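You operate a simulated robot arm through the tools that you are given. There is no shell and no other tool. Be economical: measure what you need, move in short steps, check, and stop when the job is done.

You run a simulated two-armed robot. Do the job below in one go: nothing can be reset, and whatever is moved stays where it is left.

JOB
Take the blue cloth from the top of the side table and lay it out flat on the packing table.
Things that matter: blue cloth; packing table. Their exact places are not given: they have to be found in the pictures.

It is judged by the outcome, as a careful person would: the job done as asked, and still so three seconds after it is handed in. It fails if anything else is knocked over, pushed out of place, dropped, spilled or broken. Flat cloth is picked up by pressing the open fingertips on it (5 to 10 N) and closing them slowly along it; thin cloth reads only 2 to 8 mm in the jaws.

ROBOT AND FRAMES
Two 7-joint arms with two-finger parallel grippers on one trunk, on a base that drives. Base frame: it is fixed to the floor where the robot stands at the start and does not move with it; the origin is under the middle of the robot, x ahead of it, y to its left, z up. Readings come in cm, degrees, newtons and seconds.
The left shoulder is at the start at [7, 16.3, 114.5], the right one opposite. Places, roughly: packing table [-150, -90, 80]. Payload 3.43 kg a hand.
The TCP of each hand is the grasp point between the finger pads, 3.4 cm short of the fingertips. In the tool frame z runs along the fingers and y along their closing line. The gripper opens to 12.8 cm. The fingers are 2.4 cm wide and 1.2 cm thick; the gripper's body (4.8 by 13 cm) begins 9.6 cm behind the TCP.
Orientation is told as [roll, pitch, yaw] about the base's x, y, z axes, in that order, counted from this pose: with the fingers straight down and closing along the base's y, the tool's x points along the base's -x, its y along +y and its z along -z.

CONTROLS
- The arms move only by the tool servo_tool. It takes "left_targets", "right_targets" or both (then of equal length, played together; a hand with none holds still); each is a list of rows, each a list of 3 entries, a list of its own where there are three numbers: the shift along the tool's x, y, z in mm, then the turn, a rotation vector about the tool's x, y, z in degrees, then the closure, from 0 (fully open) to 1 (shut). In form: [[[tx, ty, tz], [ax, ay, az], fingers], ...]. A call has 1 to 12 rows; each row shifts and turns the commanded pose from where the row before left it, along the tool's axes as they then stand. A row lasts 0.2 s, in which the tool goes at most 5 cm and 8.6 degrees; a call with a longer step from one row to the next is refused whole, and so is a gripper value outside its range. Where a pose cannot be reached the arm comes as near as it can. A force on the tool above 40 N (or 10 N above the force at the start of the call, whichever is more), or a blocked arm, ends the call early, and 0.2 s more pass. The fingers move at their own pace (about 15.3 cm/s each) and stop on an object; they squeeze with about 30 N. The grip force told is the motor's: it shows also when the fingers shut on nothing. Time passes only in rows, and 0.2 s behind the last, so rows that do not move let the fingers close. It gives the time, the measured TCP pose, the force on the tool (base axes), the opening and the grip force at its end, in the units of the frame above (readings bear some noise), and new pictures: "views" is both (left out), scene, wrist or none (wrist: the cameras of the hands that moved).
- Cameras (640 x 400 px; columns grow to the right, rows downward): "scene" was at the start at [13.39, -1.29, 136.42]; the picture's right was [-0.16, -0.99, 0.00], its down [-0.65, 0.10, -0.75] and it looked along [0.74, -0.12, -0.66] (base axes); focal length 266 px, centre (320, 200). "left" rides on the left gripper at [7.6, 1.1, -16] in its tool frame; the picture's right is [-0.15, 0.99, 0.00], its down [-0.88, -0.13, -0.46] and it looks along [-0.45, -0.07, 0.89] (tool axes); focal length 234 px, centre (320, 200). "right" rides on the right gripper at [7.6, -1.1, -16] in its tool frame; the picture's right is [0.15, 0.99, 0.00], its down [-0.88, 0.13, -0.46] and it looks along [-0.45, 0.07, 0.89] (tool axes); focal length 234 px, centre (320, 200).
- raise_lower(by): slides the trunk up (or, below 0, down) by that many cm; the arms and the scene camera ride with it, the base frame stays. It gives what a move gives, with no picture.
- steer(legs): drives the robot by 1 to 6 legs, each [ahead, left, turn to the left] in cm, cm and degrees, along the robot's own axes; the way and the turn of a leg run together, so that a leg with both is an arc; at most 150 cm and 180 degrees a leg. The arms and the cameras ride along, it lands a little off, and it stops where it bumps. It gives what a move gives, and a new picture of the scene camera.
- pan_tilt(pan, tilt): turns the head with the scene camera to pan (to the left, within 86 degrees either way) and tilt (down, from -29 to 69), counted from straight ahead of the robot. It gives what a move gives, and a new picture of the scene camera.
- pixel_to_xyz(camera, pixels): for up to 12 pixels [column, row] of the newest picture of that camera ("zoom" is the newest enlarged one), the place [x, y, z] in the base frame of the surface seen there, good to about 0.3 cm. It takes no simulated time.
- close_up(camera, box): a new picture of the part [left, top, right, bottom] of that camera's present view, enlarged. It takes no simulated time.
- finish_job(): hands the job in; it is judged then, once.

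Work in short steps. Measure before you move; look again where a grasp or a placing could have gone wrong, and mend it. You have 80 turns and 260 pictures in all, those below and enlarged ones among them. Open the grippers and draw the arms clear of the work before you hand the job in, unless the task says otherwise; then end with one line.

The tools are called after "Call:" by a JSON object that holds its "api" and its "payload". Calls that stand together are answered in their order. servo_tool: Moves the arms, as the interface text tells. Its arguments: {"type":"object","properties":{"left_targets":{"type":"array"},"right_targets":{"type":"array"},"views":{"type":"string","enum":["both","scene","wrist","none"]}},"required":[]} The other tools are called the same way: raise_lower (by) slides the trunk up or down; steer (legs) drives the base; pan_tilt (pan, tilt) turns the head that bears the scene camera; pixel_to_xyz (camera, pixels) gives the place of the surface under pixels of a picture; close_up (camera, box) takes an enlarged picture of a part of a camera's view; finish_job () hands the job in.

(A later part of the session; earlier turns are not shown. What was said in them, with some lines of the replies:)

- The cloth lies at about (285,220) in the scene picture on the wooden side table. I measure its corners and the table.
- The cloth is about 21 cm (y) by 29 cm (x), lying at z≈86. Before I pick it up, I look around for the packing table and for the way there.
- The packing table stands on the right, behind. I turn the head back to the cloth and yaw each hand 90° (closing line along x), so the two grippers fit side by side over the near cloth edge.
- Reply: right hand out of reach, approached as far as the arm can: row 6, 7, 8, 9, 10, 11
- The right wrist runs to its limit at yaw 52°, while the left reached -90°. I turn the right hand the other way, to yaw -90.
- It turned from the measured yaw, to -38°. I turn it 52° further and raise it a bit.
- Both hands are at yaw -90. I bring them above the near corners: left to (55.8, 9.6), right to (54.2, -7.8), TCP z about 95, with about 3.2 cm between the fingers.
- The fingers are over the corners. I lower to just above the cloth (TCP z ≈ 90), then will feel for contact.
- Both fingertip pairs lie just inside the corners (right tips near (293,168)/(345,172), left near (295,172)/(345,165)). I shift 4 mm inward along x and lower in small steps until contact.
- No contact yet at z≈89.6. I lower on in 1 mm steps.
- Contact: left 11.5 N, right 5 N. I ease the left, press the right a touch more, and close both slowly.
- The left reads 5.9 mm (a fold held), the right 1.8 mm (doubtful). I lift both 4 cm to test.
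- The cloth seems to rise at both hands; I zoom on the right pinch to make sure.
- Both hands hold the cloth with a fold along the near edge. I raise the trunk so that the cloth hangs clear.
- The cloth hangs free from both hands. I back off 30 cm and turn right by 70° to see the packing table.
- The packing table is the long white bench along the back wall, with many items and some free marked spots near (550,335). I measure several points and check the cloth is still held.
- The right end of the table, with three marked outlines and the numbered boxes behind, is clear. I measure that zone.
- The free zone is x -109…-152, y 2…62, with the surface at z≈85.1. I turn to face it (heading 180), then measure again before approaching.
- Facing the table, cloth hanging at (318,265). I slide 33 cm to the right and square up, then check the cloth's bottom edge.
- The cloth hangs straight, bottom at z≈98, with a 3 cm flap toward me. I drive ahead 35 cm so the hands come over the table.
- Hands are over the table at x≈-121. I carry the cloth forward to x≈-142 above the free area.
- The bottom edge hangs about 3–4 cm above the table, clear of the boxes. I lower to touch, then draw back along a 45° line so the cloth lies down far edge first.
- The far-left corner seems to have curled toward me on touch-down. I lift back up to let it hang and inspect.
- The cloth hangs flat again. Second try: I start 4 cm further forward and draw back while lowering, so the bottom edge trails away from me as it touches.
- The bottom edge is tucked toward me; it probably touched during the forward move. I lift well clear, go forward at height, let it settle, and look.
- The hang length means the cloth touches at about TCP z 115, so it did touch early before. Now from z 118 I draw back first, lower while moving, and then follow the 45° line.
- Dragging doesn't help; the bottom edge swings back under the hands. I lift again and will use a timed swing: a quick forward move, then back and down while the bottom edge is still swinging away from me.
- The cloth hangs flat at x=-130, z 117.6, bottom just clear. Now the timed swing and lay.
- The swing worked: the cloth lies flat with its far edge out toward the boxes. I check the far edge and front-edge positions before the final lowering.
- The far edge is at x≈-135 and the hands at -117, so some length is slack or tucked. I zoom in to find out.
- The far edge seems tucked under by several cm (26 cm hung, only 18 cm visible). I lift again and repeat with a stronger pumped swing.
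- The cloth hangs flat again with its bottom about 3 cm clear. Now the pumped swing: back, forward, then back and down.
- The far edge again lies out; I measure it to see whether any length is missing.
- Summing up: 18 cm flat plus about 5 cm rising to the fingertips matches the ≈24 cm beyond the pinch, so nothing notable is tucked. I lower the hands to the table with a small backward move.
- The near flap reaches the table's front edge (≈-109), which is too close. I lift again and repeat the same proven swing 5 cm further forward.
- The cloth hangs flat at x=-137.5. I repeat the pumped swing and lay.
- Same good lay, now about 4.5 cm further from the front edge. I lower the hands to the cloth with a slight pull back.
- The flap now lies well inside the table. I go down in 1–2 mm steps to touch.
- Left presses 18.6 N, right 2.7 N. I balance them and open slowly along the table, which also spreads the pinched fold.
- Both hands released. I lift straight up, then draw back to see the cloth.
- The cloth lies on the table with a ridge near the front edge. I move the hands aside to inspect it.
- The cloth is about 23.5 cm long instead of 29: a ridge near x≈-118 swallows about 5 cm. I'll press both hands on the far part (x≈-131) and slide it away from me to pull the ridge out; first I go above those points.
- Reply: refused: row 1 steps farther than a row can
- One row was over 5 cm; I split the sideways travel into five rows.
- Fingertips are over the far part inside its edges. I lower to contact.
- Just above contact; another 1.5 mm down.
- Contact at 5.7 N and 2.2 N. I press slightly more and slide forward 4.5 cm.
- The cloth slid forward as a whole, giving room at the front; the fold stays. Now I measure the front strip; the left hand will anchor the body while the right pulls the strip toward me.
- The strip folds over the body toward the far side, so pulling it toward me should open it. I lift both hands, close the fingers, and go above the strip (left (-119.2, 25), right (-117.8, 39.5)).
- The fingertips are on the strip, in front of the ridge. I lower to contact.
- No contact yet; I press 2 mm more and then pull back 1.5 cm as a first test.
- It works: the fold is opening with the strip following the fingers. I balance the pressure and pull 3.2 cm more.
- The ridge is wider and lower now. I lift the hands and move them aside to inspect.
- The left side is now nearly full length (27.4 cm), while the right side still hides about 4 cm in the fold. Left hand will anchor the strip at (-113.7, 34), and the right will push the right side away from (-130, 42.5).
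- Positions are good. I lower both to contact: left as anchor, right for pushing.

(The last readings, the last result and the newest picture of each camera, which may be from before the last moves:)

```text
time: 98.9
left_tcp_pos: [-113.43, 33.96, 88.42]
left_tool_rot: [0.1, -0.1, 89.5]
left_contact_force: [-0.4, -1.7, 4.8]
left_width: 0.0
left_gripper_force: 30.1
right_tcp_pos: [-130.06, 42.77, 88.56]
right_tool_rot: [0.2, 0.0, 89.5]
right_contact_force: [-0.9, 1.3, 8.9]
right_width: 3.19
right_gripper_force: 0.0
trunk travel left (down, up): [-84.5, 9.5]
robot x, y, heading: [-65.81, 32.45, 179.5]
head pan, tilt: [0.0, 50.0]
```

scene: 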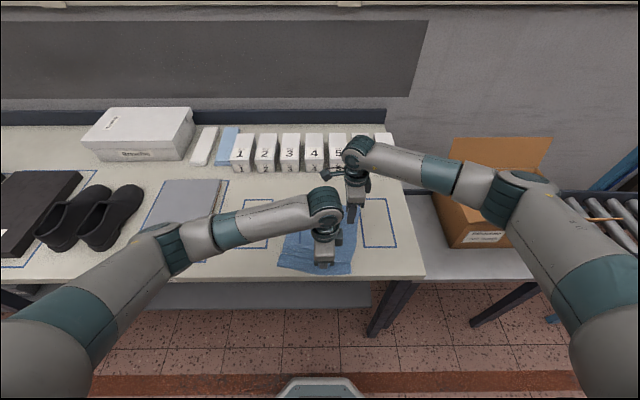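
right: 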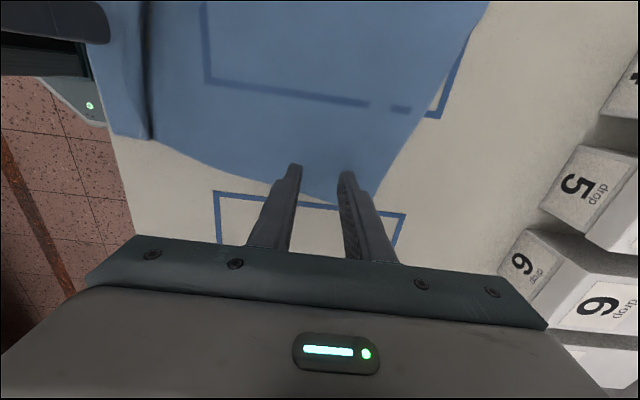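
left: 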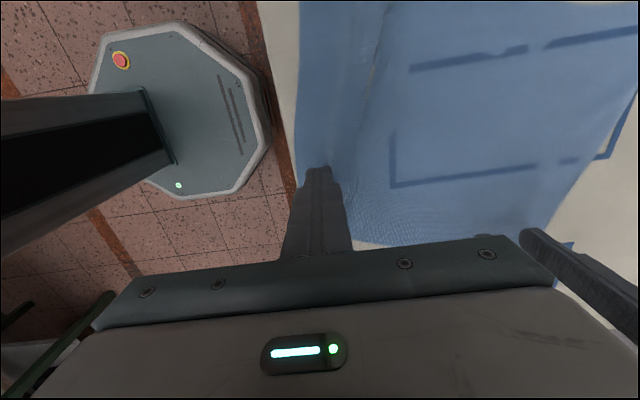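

Contact at 4.8 N and 8.9 N. I press the anchor a bit more and push the right side forward 3.5 cm.

Call:
{"api": "servo_tool", "payload": {"left_targets": [[[0, 0, 0.7], [0, 0, 0], 1], [[0, 0, 0], [0, 0, 0], 1], [[0, 0, 0], [0, 0, 0], 1], [[0, 0, 0], [0, 0, 0], 1], [[0, 0, 0], [0, 0, 0], 1], [[0, 0, 0], [0, 0, 0], 1], [[0, 0, 0], [0, 0, 0], 1]], "right_targets": [[[0, 0, 0], [0, 0, 0], 0.75], [[0, 6, 0], [0, 0, 0], 0.75], [[0, 7, 0], [0, 0, 0], 0.75], [[0, 7, 0], [0, 0, 0], 0.75], [[0, 8, 0], [0, 0, 0], 0.75], [[0, 8, 0], [0, 0, 0], 0.75], [[0, 0, 0], [0, 0, 0], 0.75]], "views": "both"}}

Call:
{"api": "close_up", "payload": {"camera": "scene", "box": [260, 185, 380, 285]}}

```text
time: 100.5
left_tcp_pos: [-113.46, 34.02, 88.51]
left_tool_rot: [0.2, -0.2, 89.5]
left_contact_force: [-2.7, -1.6, 24.5]
left_width: 0.0
left_gripper_force: 29.6
right_tcp_pos: [-133.64, 42.7, 88.51]
right_tool_rot: [0.0, 0.0, 89.5]
right_contact_force: [1.1, 0.8, 2.5]
right_width: 3.22
right_gripper_force: 0.0
trunk travel left (down, up): [-84.5, 9.5]
robot x, y, heading: [-66.1, 32.56, 179.3]
head pan, tilt: [0.0, 50.0]
```

scene: 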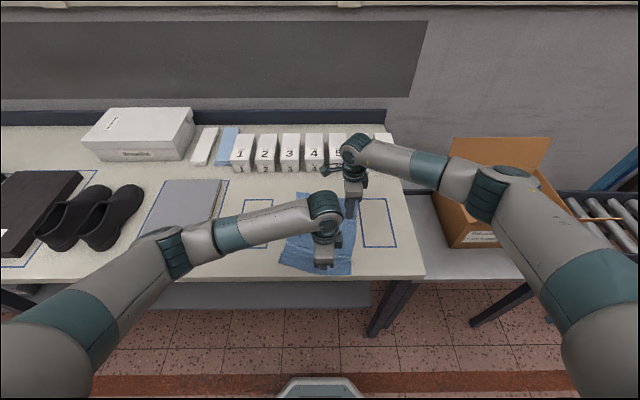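
right: 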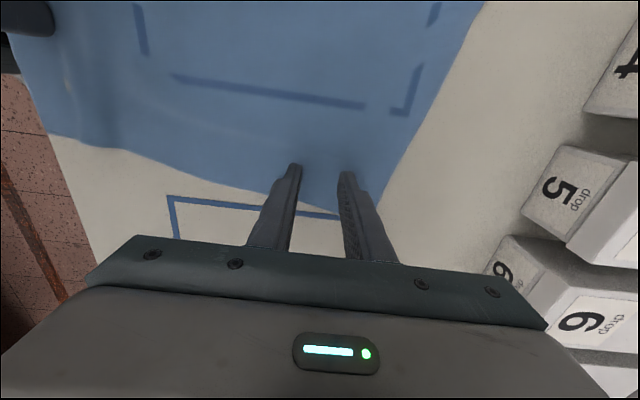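
left: 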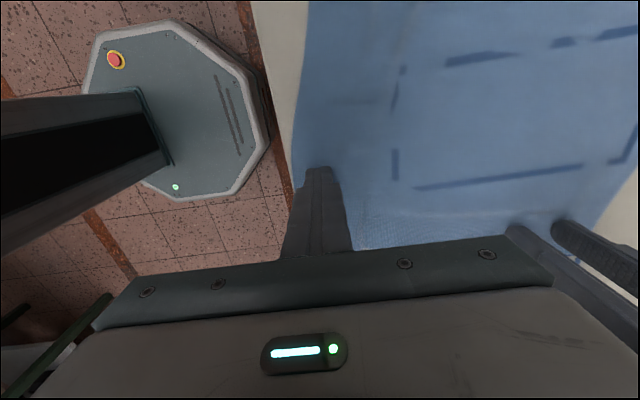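

```text
4.00 times, centred on (320, 235) of scene
```

zoom: 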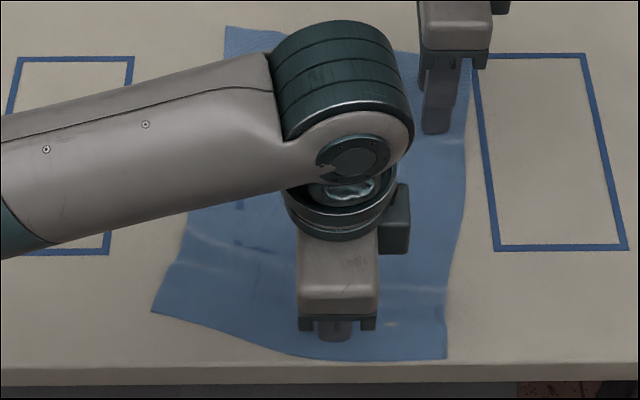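

The fold opened on the right as well; the cloth now looks flat. I lift both hands straight up, spread them outward and look.

Call:
{"api": "servo_tool", "payload": {"left_targets": [[[0, 0, -15], [0, 0, 0], 1], [[0, 0, -45], [0, 0, 0], 1], [[0, 0, -45], [0, 0, 0], 1], [[45, 0, 0], [0, 0, 0], 1], [[45, 0, 0], [0, 0, 0], 1], [[45, 0, 0], [0, 0, 0], 1], [[45, 0, 0], [0, 0, 0], 1], [[45, 0, 0], [0, 0, 0], 0.7], [[30, 0, 0], [0, 0, 0], 0.7], [[0, 0, 0], [0, 0, 0], 0.7]], "right_targets": [[[0, 0, -15], [0, 0, 0], 0.75], [[0, 0, -45], [0, 0, 0], 0.75], [[0, 0, -45], [0, 0, 0], 0.75], [[0, 0, 0], [0, 0, 0], 0.75], [[-10, -40, 0], [0, 0, 0], 0.75], [[-20, -40, 0], [0, 0, 0], 0.75], [[-20, -40, 0], [0, 0, 0], 0.75], [[-30, -30, 0], [0, 0, 0], 0.75], [[-40, 0, 0], [0, 0, 0], 0.75], [[0, 0, 0], [0, 0, 0], 0.75]], "views": "scene"}}

Call:
{"api": "close_up", "payload": {"camera": "scene", "box": [260, 185, 380, 285]}}

```text
time: 102.7
left_tcp_pos: [-113.85, 8.35, 98.94]
left_tool_rot: [0.0, 0.0, 89.5]
left_contact_force: [-0.6, 0.4, -0.4]
left_width: 3.83
left_gripper_force: 0.0
right_tcp_pos: [-118.65, 54.65, 98.94]
right_tool_rot: [0.1, 0.0, 89.6]
right_contact_force: [-0.5, 0.2, 0.0]
right_width: 3.22
right_gripper_force: 0.1
trunk travel left (down, up): [-84.5, 9.5]
robot x, y, heading: [-65.62, 32.85, 179.6]
head pan, tilt: [0.0, 50.0]
```

scene: 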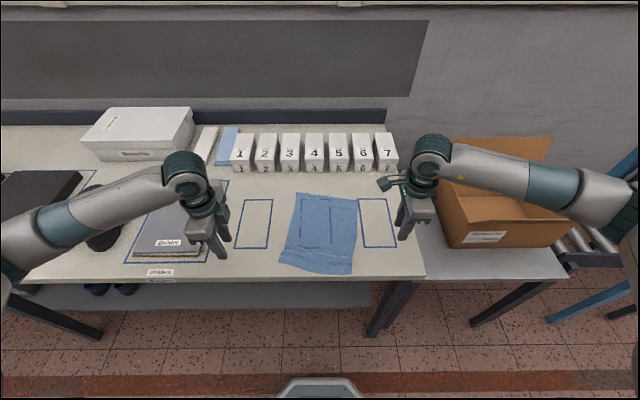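

```text
4.00 times, centred on (320, 235) of scene
```

zoom: 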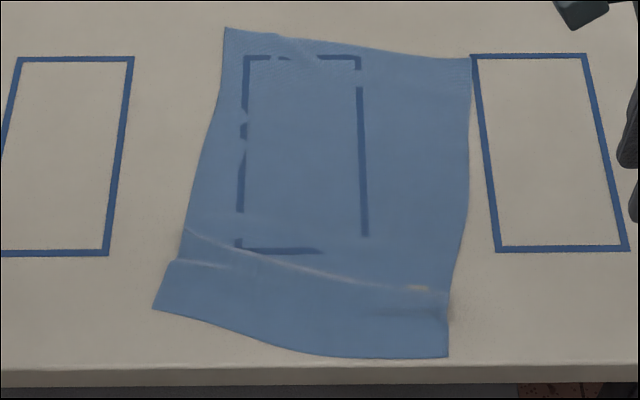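

Call:
{"api": "pixel_to_xyz", "payload": {"camera": "zoom", "pixels": [[228, 32], [468, 62], [445, 352], [156, 305], [300, 350], [420, 288], [435, 310], [190, 250], [300, 265], [350, 280], [230, 245], [300, 375]]}}

Call:
{"api": "close_up", "payload": {"camera": "right", "box": [200, 0, 520, 200]}}

Call:
{"api": "close_up", "payload": {"camera": "left", "box": [160, 0, 640, 300]}}

```text
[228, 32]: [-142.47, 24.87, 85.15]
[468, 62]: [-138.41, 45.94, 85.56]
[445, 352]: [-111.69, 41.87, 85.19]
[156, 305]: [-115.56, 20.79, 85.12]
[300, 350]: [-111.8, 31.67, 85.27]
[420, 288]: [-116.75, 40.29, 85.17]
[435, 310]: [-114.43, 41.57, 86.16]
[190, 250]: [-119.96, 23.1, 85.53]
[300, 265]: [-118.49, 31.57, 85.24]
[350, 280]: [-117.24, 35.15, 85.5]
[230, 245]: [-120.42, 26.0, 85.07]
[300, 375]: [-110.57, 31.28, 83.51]
```

```text
2.00 times, centred on (360, 100) of right
```

zoom: 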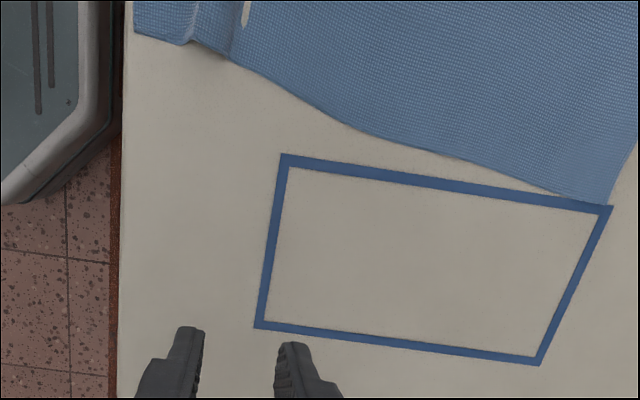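

```text
1.33 times, centred on (400, 150) of left
```

zoom: 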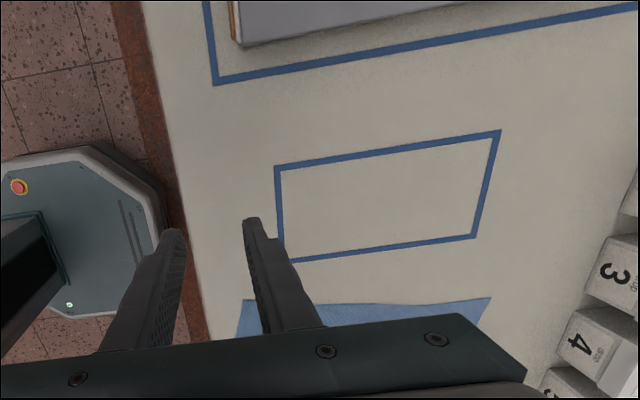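

Lengths are now about 27.2 cm of 29, with only a low ripple near the front right. I do one more anchored push on that side (1.8 cm) to take it out.

Call:
{"api": "servo_tool", "payload": {"left_targets": [[[-46, 1, 0], [0, 0, 0], 1], [[-46, 1, 0], [0, 0, 0], 1], [[-46, 1, 0], [0, 0, 0], 1], [[-46, 1, 0], [0, 0, 0], 1], [[-46, 0, 0], [0, 0, 0], 1], [[-46, 0, 0], [0, 0, 0], 1], [[0, 0, 40], [0, 0, 0], 1], [[0, 0, 40], [0, 0, 0], 1], [[0, 0, 16], [0, 0, 0], 1], [[0, 0, 5], [0, 0, 0], 1], [[0, 0, 2], [0, 0, 0], 1], [[0, 0, 0], [0, 0, 0], 1]], "right_targets": [[[0, 31, 0], [0, 0, 0], 0.75], [[0, 31, 0], [0, 0, 0], 0.75], [[30, 31, 0], [0, 0, 0], 0.75], [[40, 25, 0], [0, 0, 0], 0.75], [[42, 5, 0], [0, 0, 0], 0.75], [[0, 0, 0], [0, 0, 0], 0.75], [[0, 0, 40], [0, 0, 0], 0.75], [[0, 0, 40], [0, 0, 0], 0.75], [[0, 0, 15], [0, 0, 0], 0.75], [[0, 0, 5], [0, 0, 0], 0.75], [[0, 0, 2], [0, 0, 0], 0.75], [[0, 0, 0], [0, 0, 0], 0.75]], "views": "both"}}

```text
time: 105.3
left_tcp_pos: [-114.01, 35.84, 88.67]
left_tool_rot: [0.0, -0.1, 89.5]
left_contact_force: [-0.1, 0.6, 0.6]
left_width: 0.01
left_gripper_force: 29.5
right_tcp_pos: [-130.94, 43.44, 88.71]
right_tool_rot: [0.0, 0.0, 89.6]
right_contact_force: [0.2, 0.1, -1.1]
right_width: 3.17
right_gripper_force: 0.0
trunk travel left (down, up): [-84.5, 9.5]
robot x, y, heading: [-66.01, 32.14, 179.3]
head pan, tilt: [0.0, 50.0]
```

scene: 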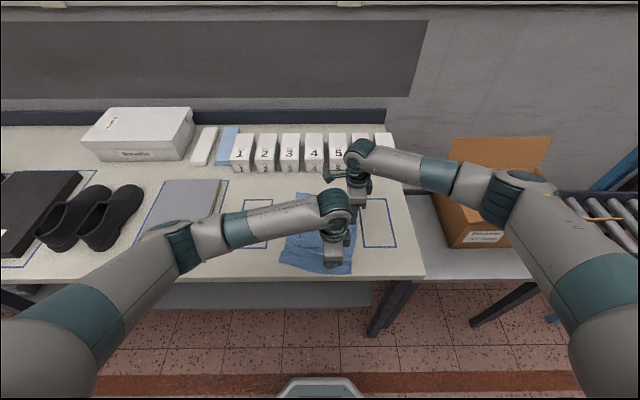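
right: 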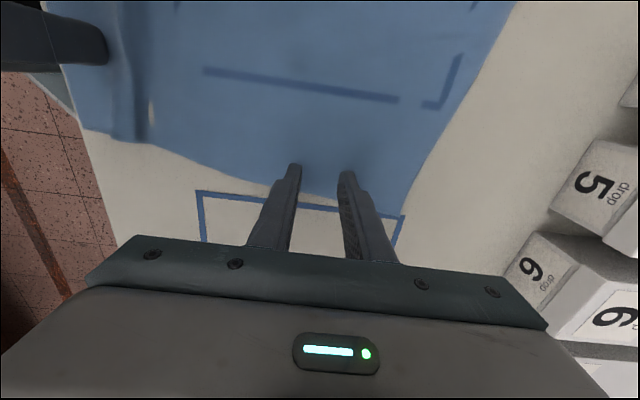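
left: 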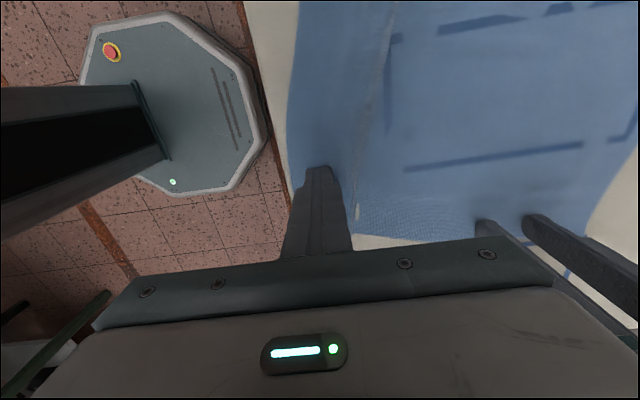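

Almost in contact. I press about 2 mm and push the right side 1.8 cm forward with a slight outward component.

Call:
{"api": "servo_tool", "payload": {"left_targets": [[[0, 0, 1.5], [0, 0, 0], 1], [[0, 0, 1.3], [0, 0, 0], 1], [[0, 0, 0], [0, 0, 0], 1], [[0, 0, 0], [0, 0, 0], 1], [[0, 0, 0], [0, 0, 0], 1], [[0, 0, 0], [0, 0, 0], 1], [[0, 0, 0], [0, 0, 0], 1]], "right_targets": [[[0, 0, 1.5], [0, 0, 0], 0.75], [[0, 0, 1], [0, 0, 0], 0.75], [[0, 0, 0], [0, 0, 0], 0.75], [[0, 6, 0], [0, 0, 0], 0.75], [[0, 6, 0], [0, 0, 0], 0.75], [[0, 6, 0], [0, 0, 0], 0.75], [[0, 0, 0], [0, 0, 0], 0.75]], "views": "none"}}

Call:
{"api": "servo_tool", "payload": {"left_targets": [[[0, 0, -15], [0, 0, 0], 1], [[0, 0, -45], [0, 0, 0], 1], [[0, 0, -45], [0, 0, 0], 1], [[45, 0, 0], [0, 0, 0], 1], [[45, 0, 0], [0, 0, 0], 1], [[45, 0, 0], [0, 0, 0], 1], [[45, 0, 0], [0, 0, 0], 1], [[45, 0, 0], [0, 0, 0], 0.7], [[45, 0, 0], [0, 0, 0], 0.7], [[0, 0, 0], [0, 0, 0], 0.7]], "right_targets": [[[0, 0, -15], [0, 0, 0], 0.75], [[0, 0, -45], [0, 0, 0], 0.75], [[0, 0, -45], [0, 0, 0], 0.75], [[0, 0, 0], [0, 0, 0], 0.75], [[-10, -40, 0], [0, 0, 0], 0.75], [[-20, -40, 0], [0, 0, 0], 0.75], [[-20, -40, 0], [0, 0, 0], 0.75], [[-30, -30, 0], [0, 0, 0], 0.75], [[-40, 0, 0], [0, 0, 0], 0.75], [[0, 0, 0], [0, 0, 0], 0.75]], "views": "scene"}}

Call:
{"api": "close_up", "payload": {"camera": "scene", "box": [260, 185, 380, 285]}}

Call:
{"api": "pixel_to_xyz", "payload": {"camera": "zoom", "pixels": [[228, 32], [445, 350], [300, 348], [420, 288], [435, 310], [190, 250], [300, 265], [350, 280], [156, 305]]}}

```text
time: 106.9
left_tcp_pos: [-113.86, 35.95, 88.47]
left_tool_rot: [0.2, -0.1, 89.5]
left_contact_force: [-6.0, -1.6, 28.9]
left_width: 0.0
left_gripper_force: 30.1
right_tcp_pos: [-132.72, 43.5, 88.58]
right_tool_rot: [0.1, 0.0, 89.5]
right_contact_force: [-0.2, -0.2, -0.2]
right_width: 3.18
right_gripper_force: 0.1
trunk travel left (down, up): [-84.5, 9.5]
robot x, y, heading: [-65.86, 32.56, 179.5]
head pan, tilt: [0.0, 50.0]
```

```text
time: 109.1
left_tcp_pos: [-114.16, 8.92, 98.87]
left_tool_rot: [-0.1, 0.0, 89.5]
left_contact_force: [-0.1, -0.1, 0.0]
left_width: 3.85
left_gripper_force: 0.0
right_tcp_pos: [-117.75, 55.55, 98.83]
right_tool_rot: [-0.1, -0.1, 89.4]
right_contact_force: [0.1, -1.1, -0.9]
right_width: 3.19
right_gripper_force: 0.0
trunk travel left (down, up): [-84.5, 9.5]
robot x, y, heading: [-66.31, 32.7, 179.4]
head pan, tilt: [0.0, 50.0]
```

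scene: 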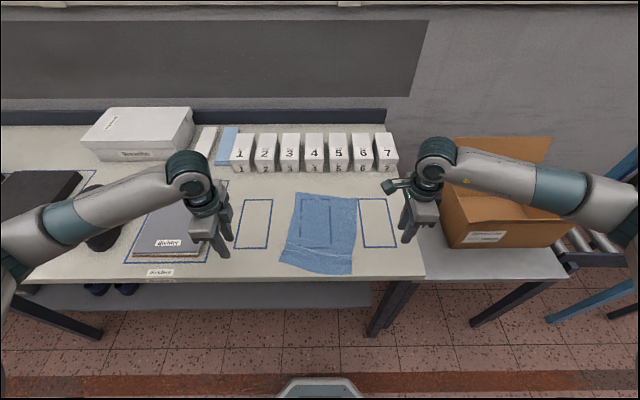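

```text
4.00 times, centred on (320, 235) of scene
```

zoom: 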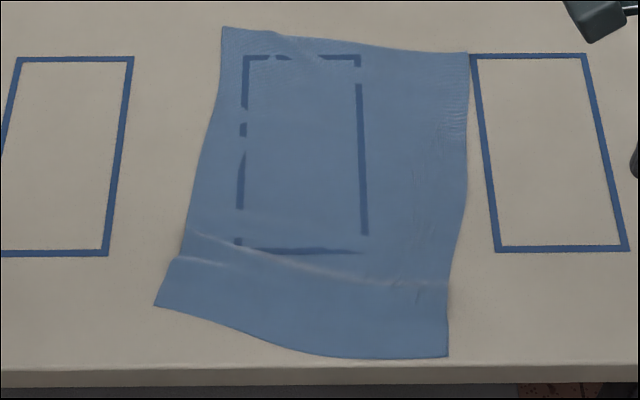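

```text
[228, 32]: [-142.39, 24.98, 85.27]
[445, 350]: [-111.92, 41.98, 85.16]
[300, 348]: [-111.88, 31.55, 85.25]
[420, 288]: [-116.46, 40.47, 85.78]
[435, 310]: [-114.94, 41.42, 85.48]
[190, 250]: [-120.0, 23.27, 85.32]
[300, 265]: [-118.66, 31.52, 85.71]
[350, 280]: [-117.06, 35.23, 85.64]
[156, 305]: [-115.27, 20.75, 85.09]
```

The cloth lies flat: no point more than about 0.7 cm above the table, and every edge is on the table. I lift the hands, open the grippers and back away.

Call:
{"api": "servo_tool", "payload": {"left_targets": [[[0, 0, -45], [0, 0, 0], 0.7], [[0, 0, -45], [0, 0, 0], 0.5], [[0, 0, -30], [0, 0, 0], 0], [[0, 0, 0], [0, 0, 0], 0]], "right_targets": [[[0, 0, -45], [0, 0, 0], 0.7], [[0, 0, -45], [0, 0, 0], 0.5], [[0, 0, -30], [0, 0, 0], 0], [[0, 0, 0], [0, 0, 0], 0]], "views": "none"}}

Call:
{"api": "steer", "payload": {"legs": [[-25, 0, 0]]}}

Call:
{"api": "close_up", "payload": {"camera": "scene", "box": [200, 80, 440, 240]}}

```text
time: 110.1
left_tcp_pos: [-114.3, 8.81, 110.76]
left_tool_rot: [0.0, 0.1, 89.5]
left_contact_force: [-0.2, 0.2, -0.2]
left_width: 12.81
left_gripper_force: 0.1
right_tcp_pos: [-117.63, 55.21, 110.95]
right_tool_rot: [0.0, -0.1, 89.5]
right_contact_force: [-0.6, 0.2, 0.0]
right_width: 12.78
right_gripper_force: 0.1
trunk travel left (down, up): [-84.5, 9.5]
robot x, y, heading: [-65.73, 32.46, 179.2]
head pan, tilt: [0.0, 50.0]
```

```text
time: 111.9
left_tcp_pos: [-89.56, 8.64, 110.65]
left_tool_rot: [-0.1, -0.1, 89.6]
left_contact_force: [0.5, 0.1, -0.4]
left_width: 12.79
left_gripper_force: 0.1
right_tcp_pos: [-93.3, 55.09, 110.85]
right_tool_rot: [-0.1, 0.0, 89.7]
right_contact_force: [-0.4, -0.2, 1.5]
right_width: 12.79
right_gripper_force: 0.0
trunk travel left (down, up): [-84.5, 9.5]
robot x, y, heading: [-41.41, 32.19, 179.7]
head pan, tilt: [0.0, 50.0]
```

scene: 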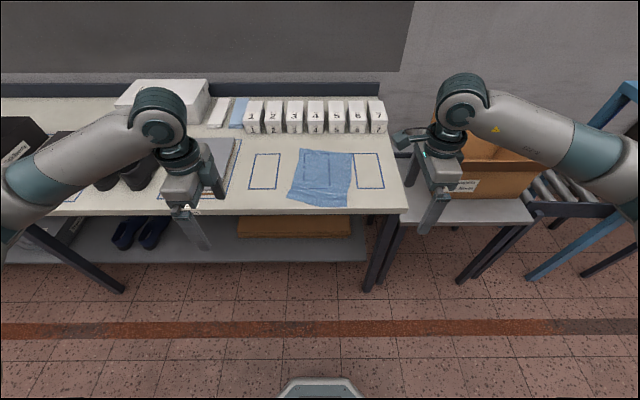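

```text
2.50 times, centred on (320, 160) of scene
```

zoom: 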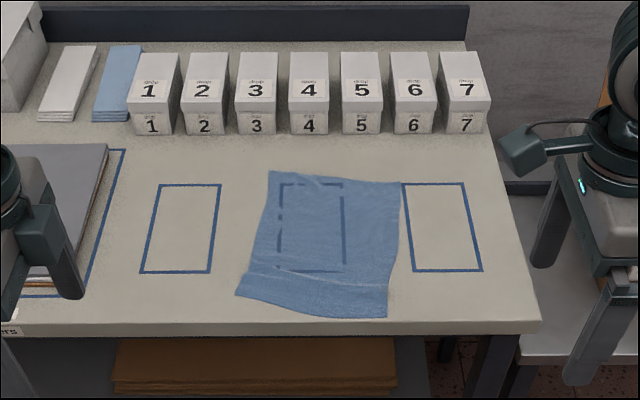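

The cloth lies flat on the packing table, everything else is in its place, and the arms are clear with the grippers open. I hand the job in.

Call:
{"api": "finish_job", "payload": {}}

```text
The job is handed in.
```

The blue cloth is laid out on the packing table, flat apart from a low ripple (about 0.7 cm or less) near the front edge, with all its edges on the table; I saw nothing else moved, the grippers are open, and the arms are drawn back.
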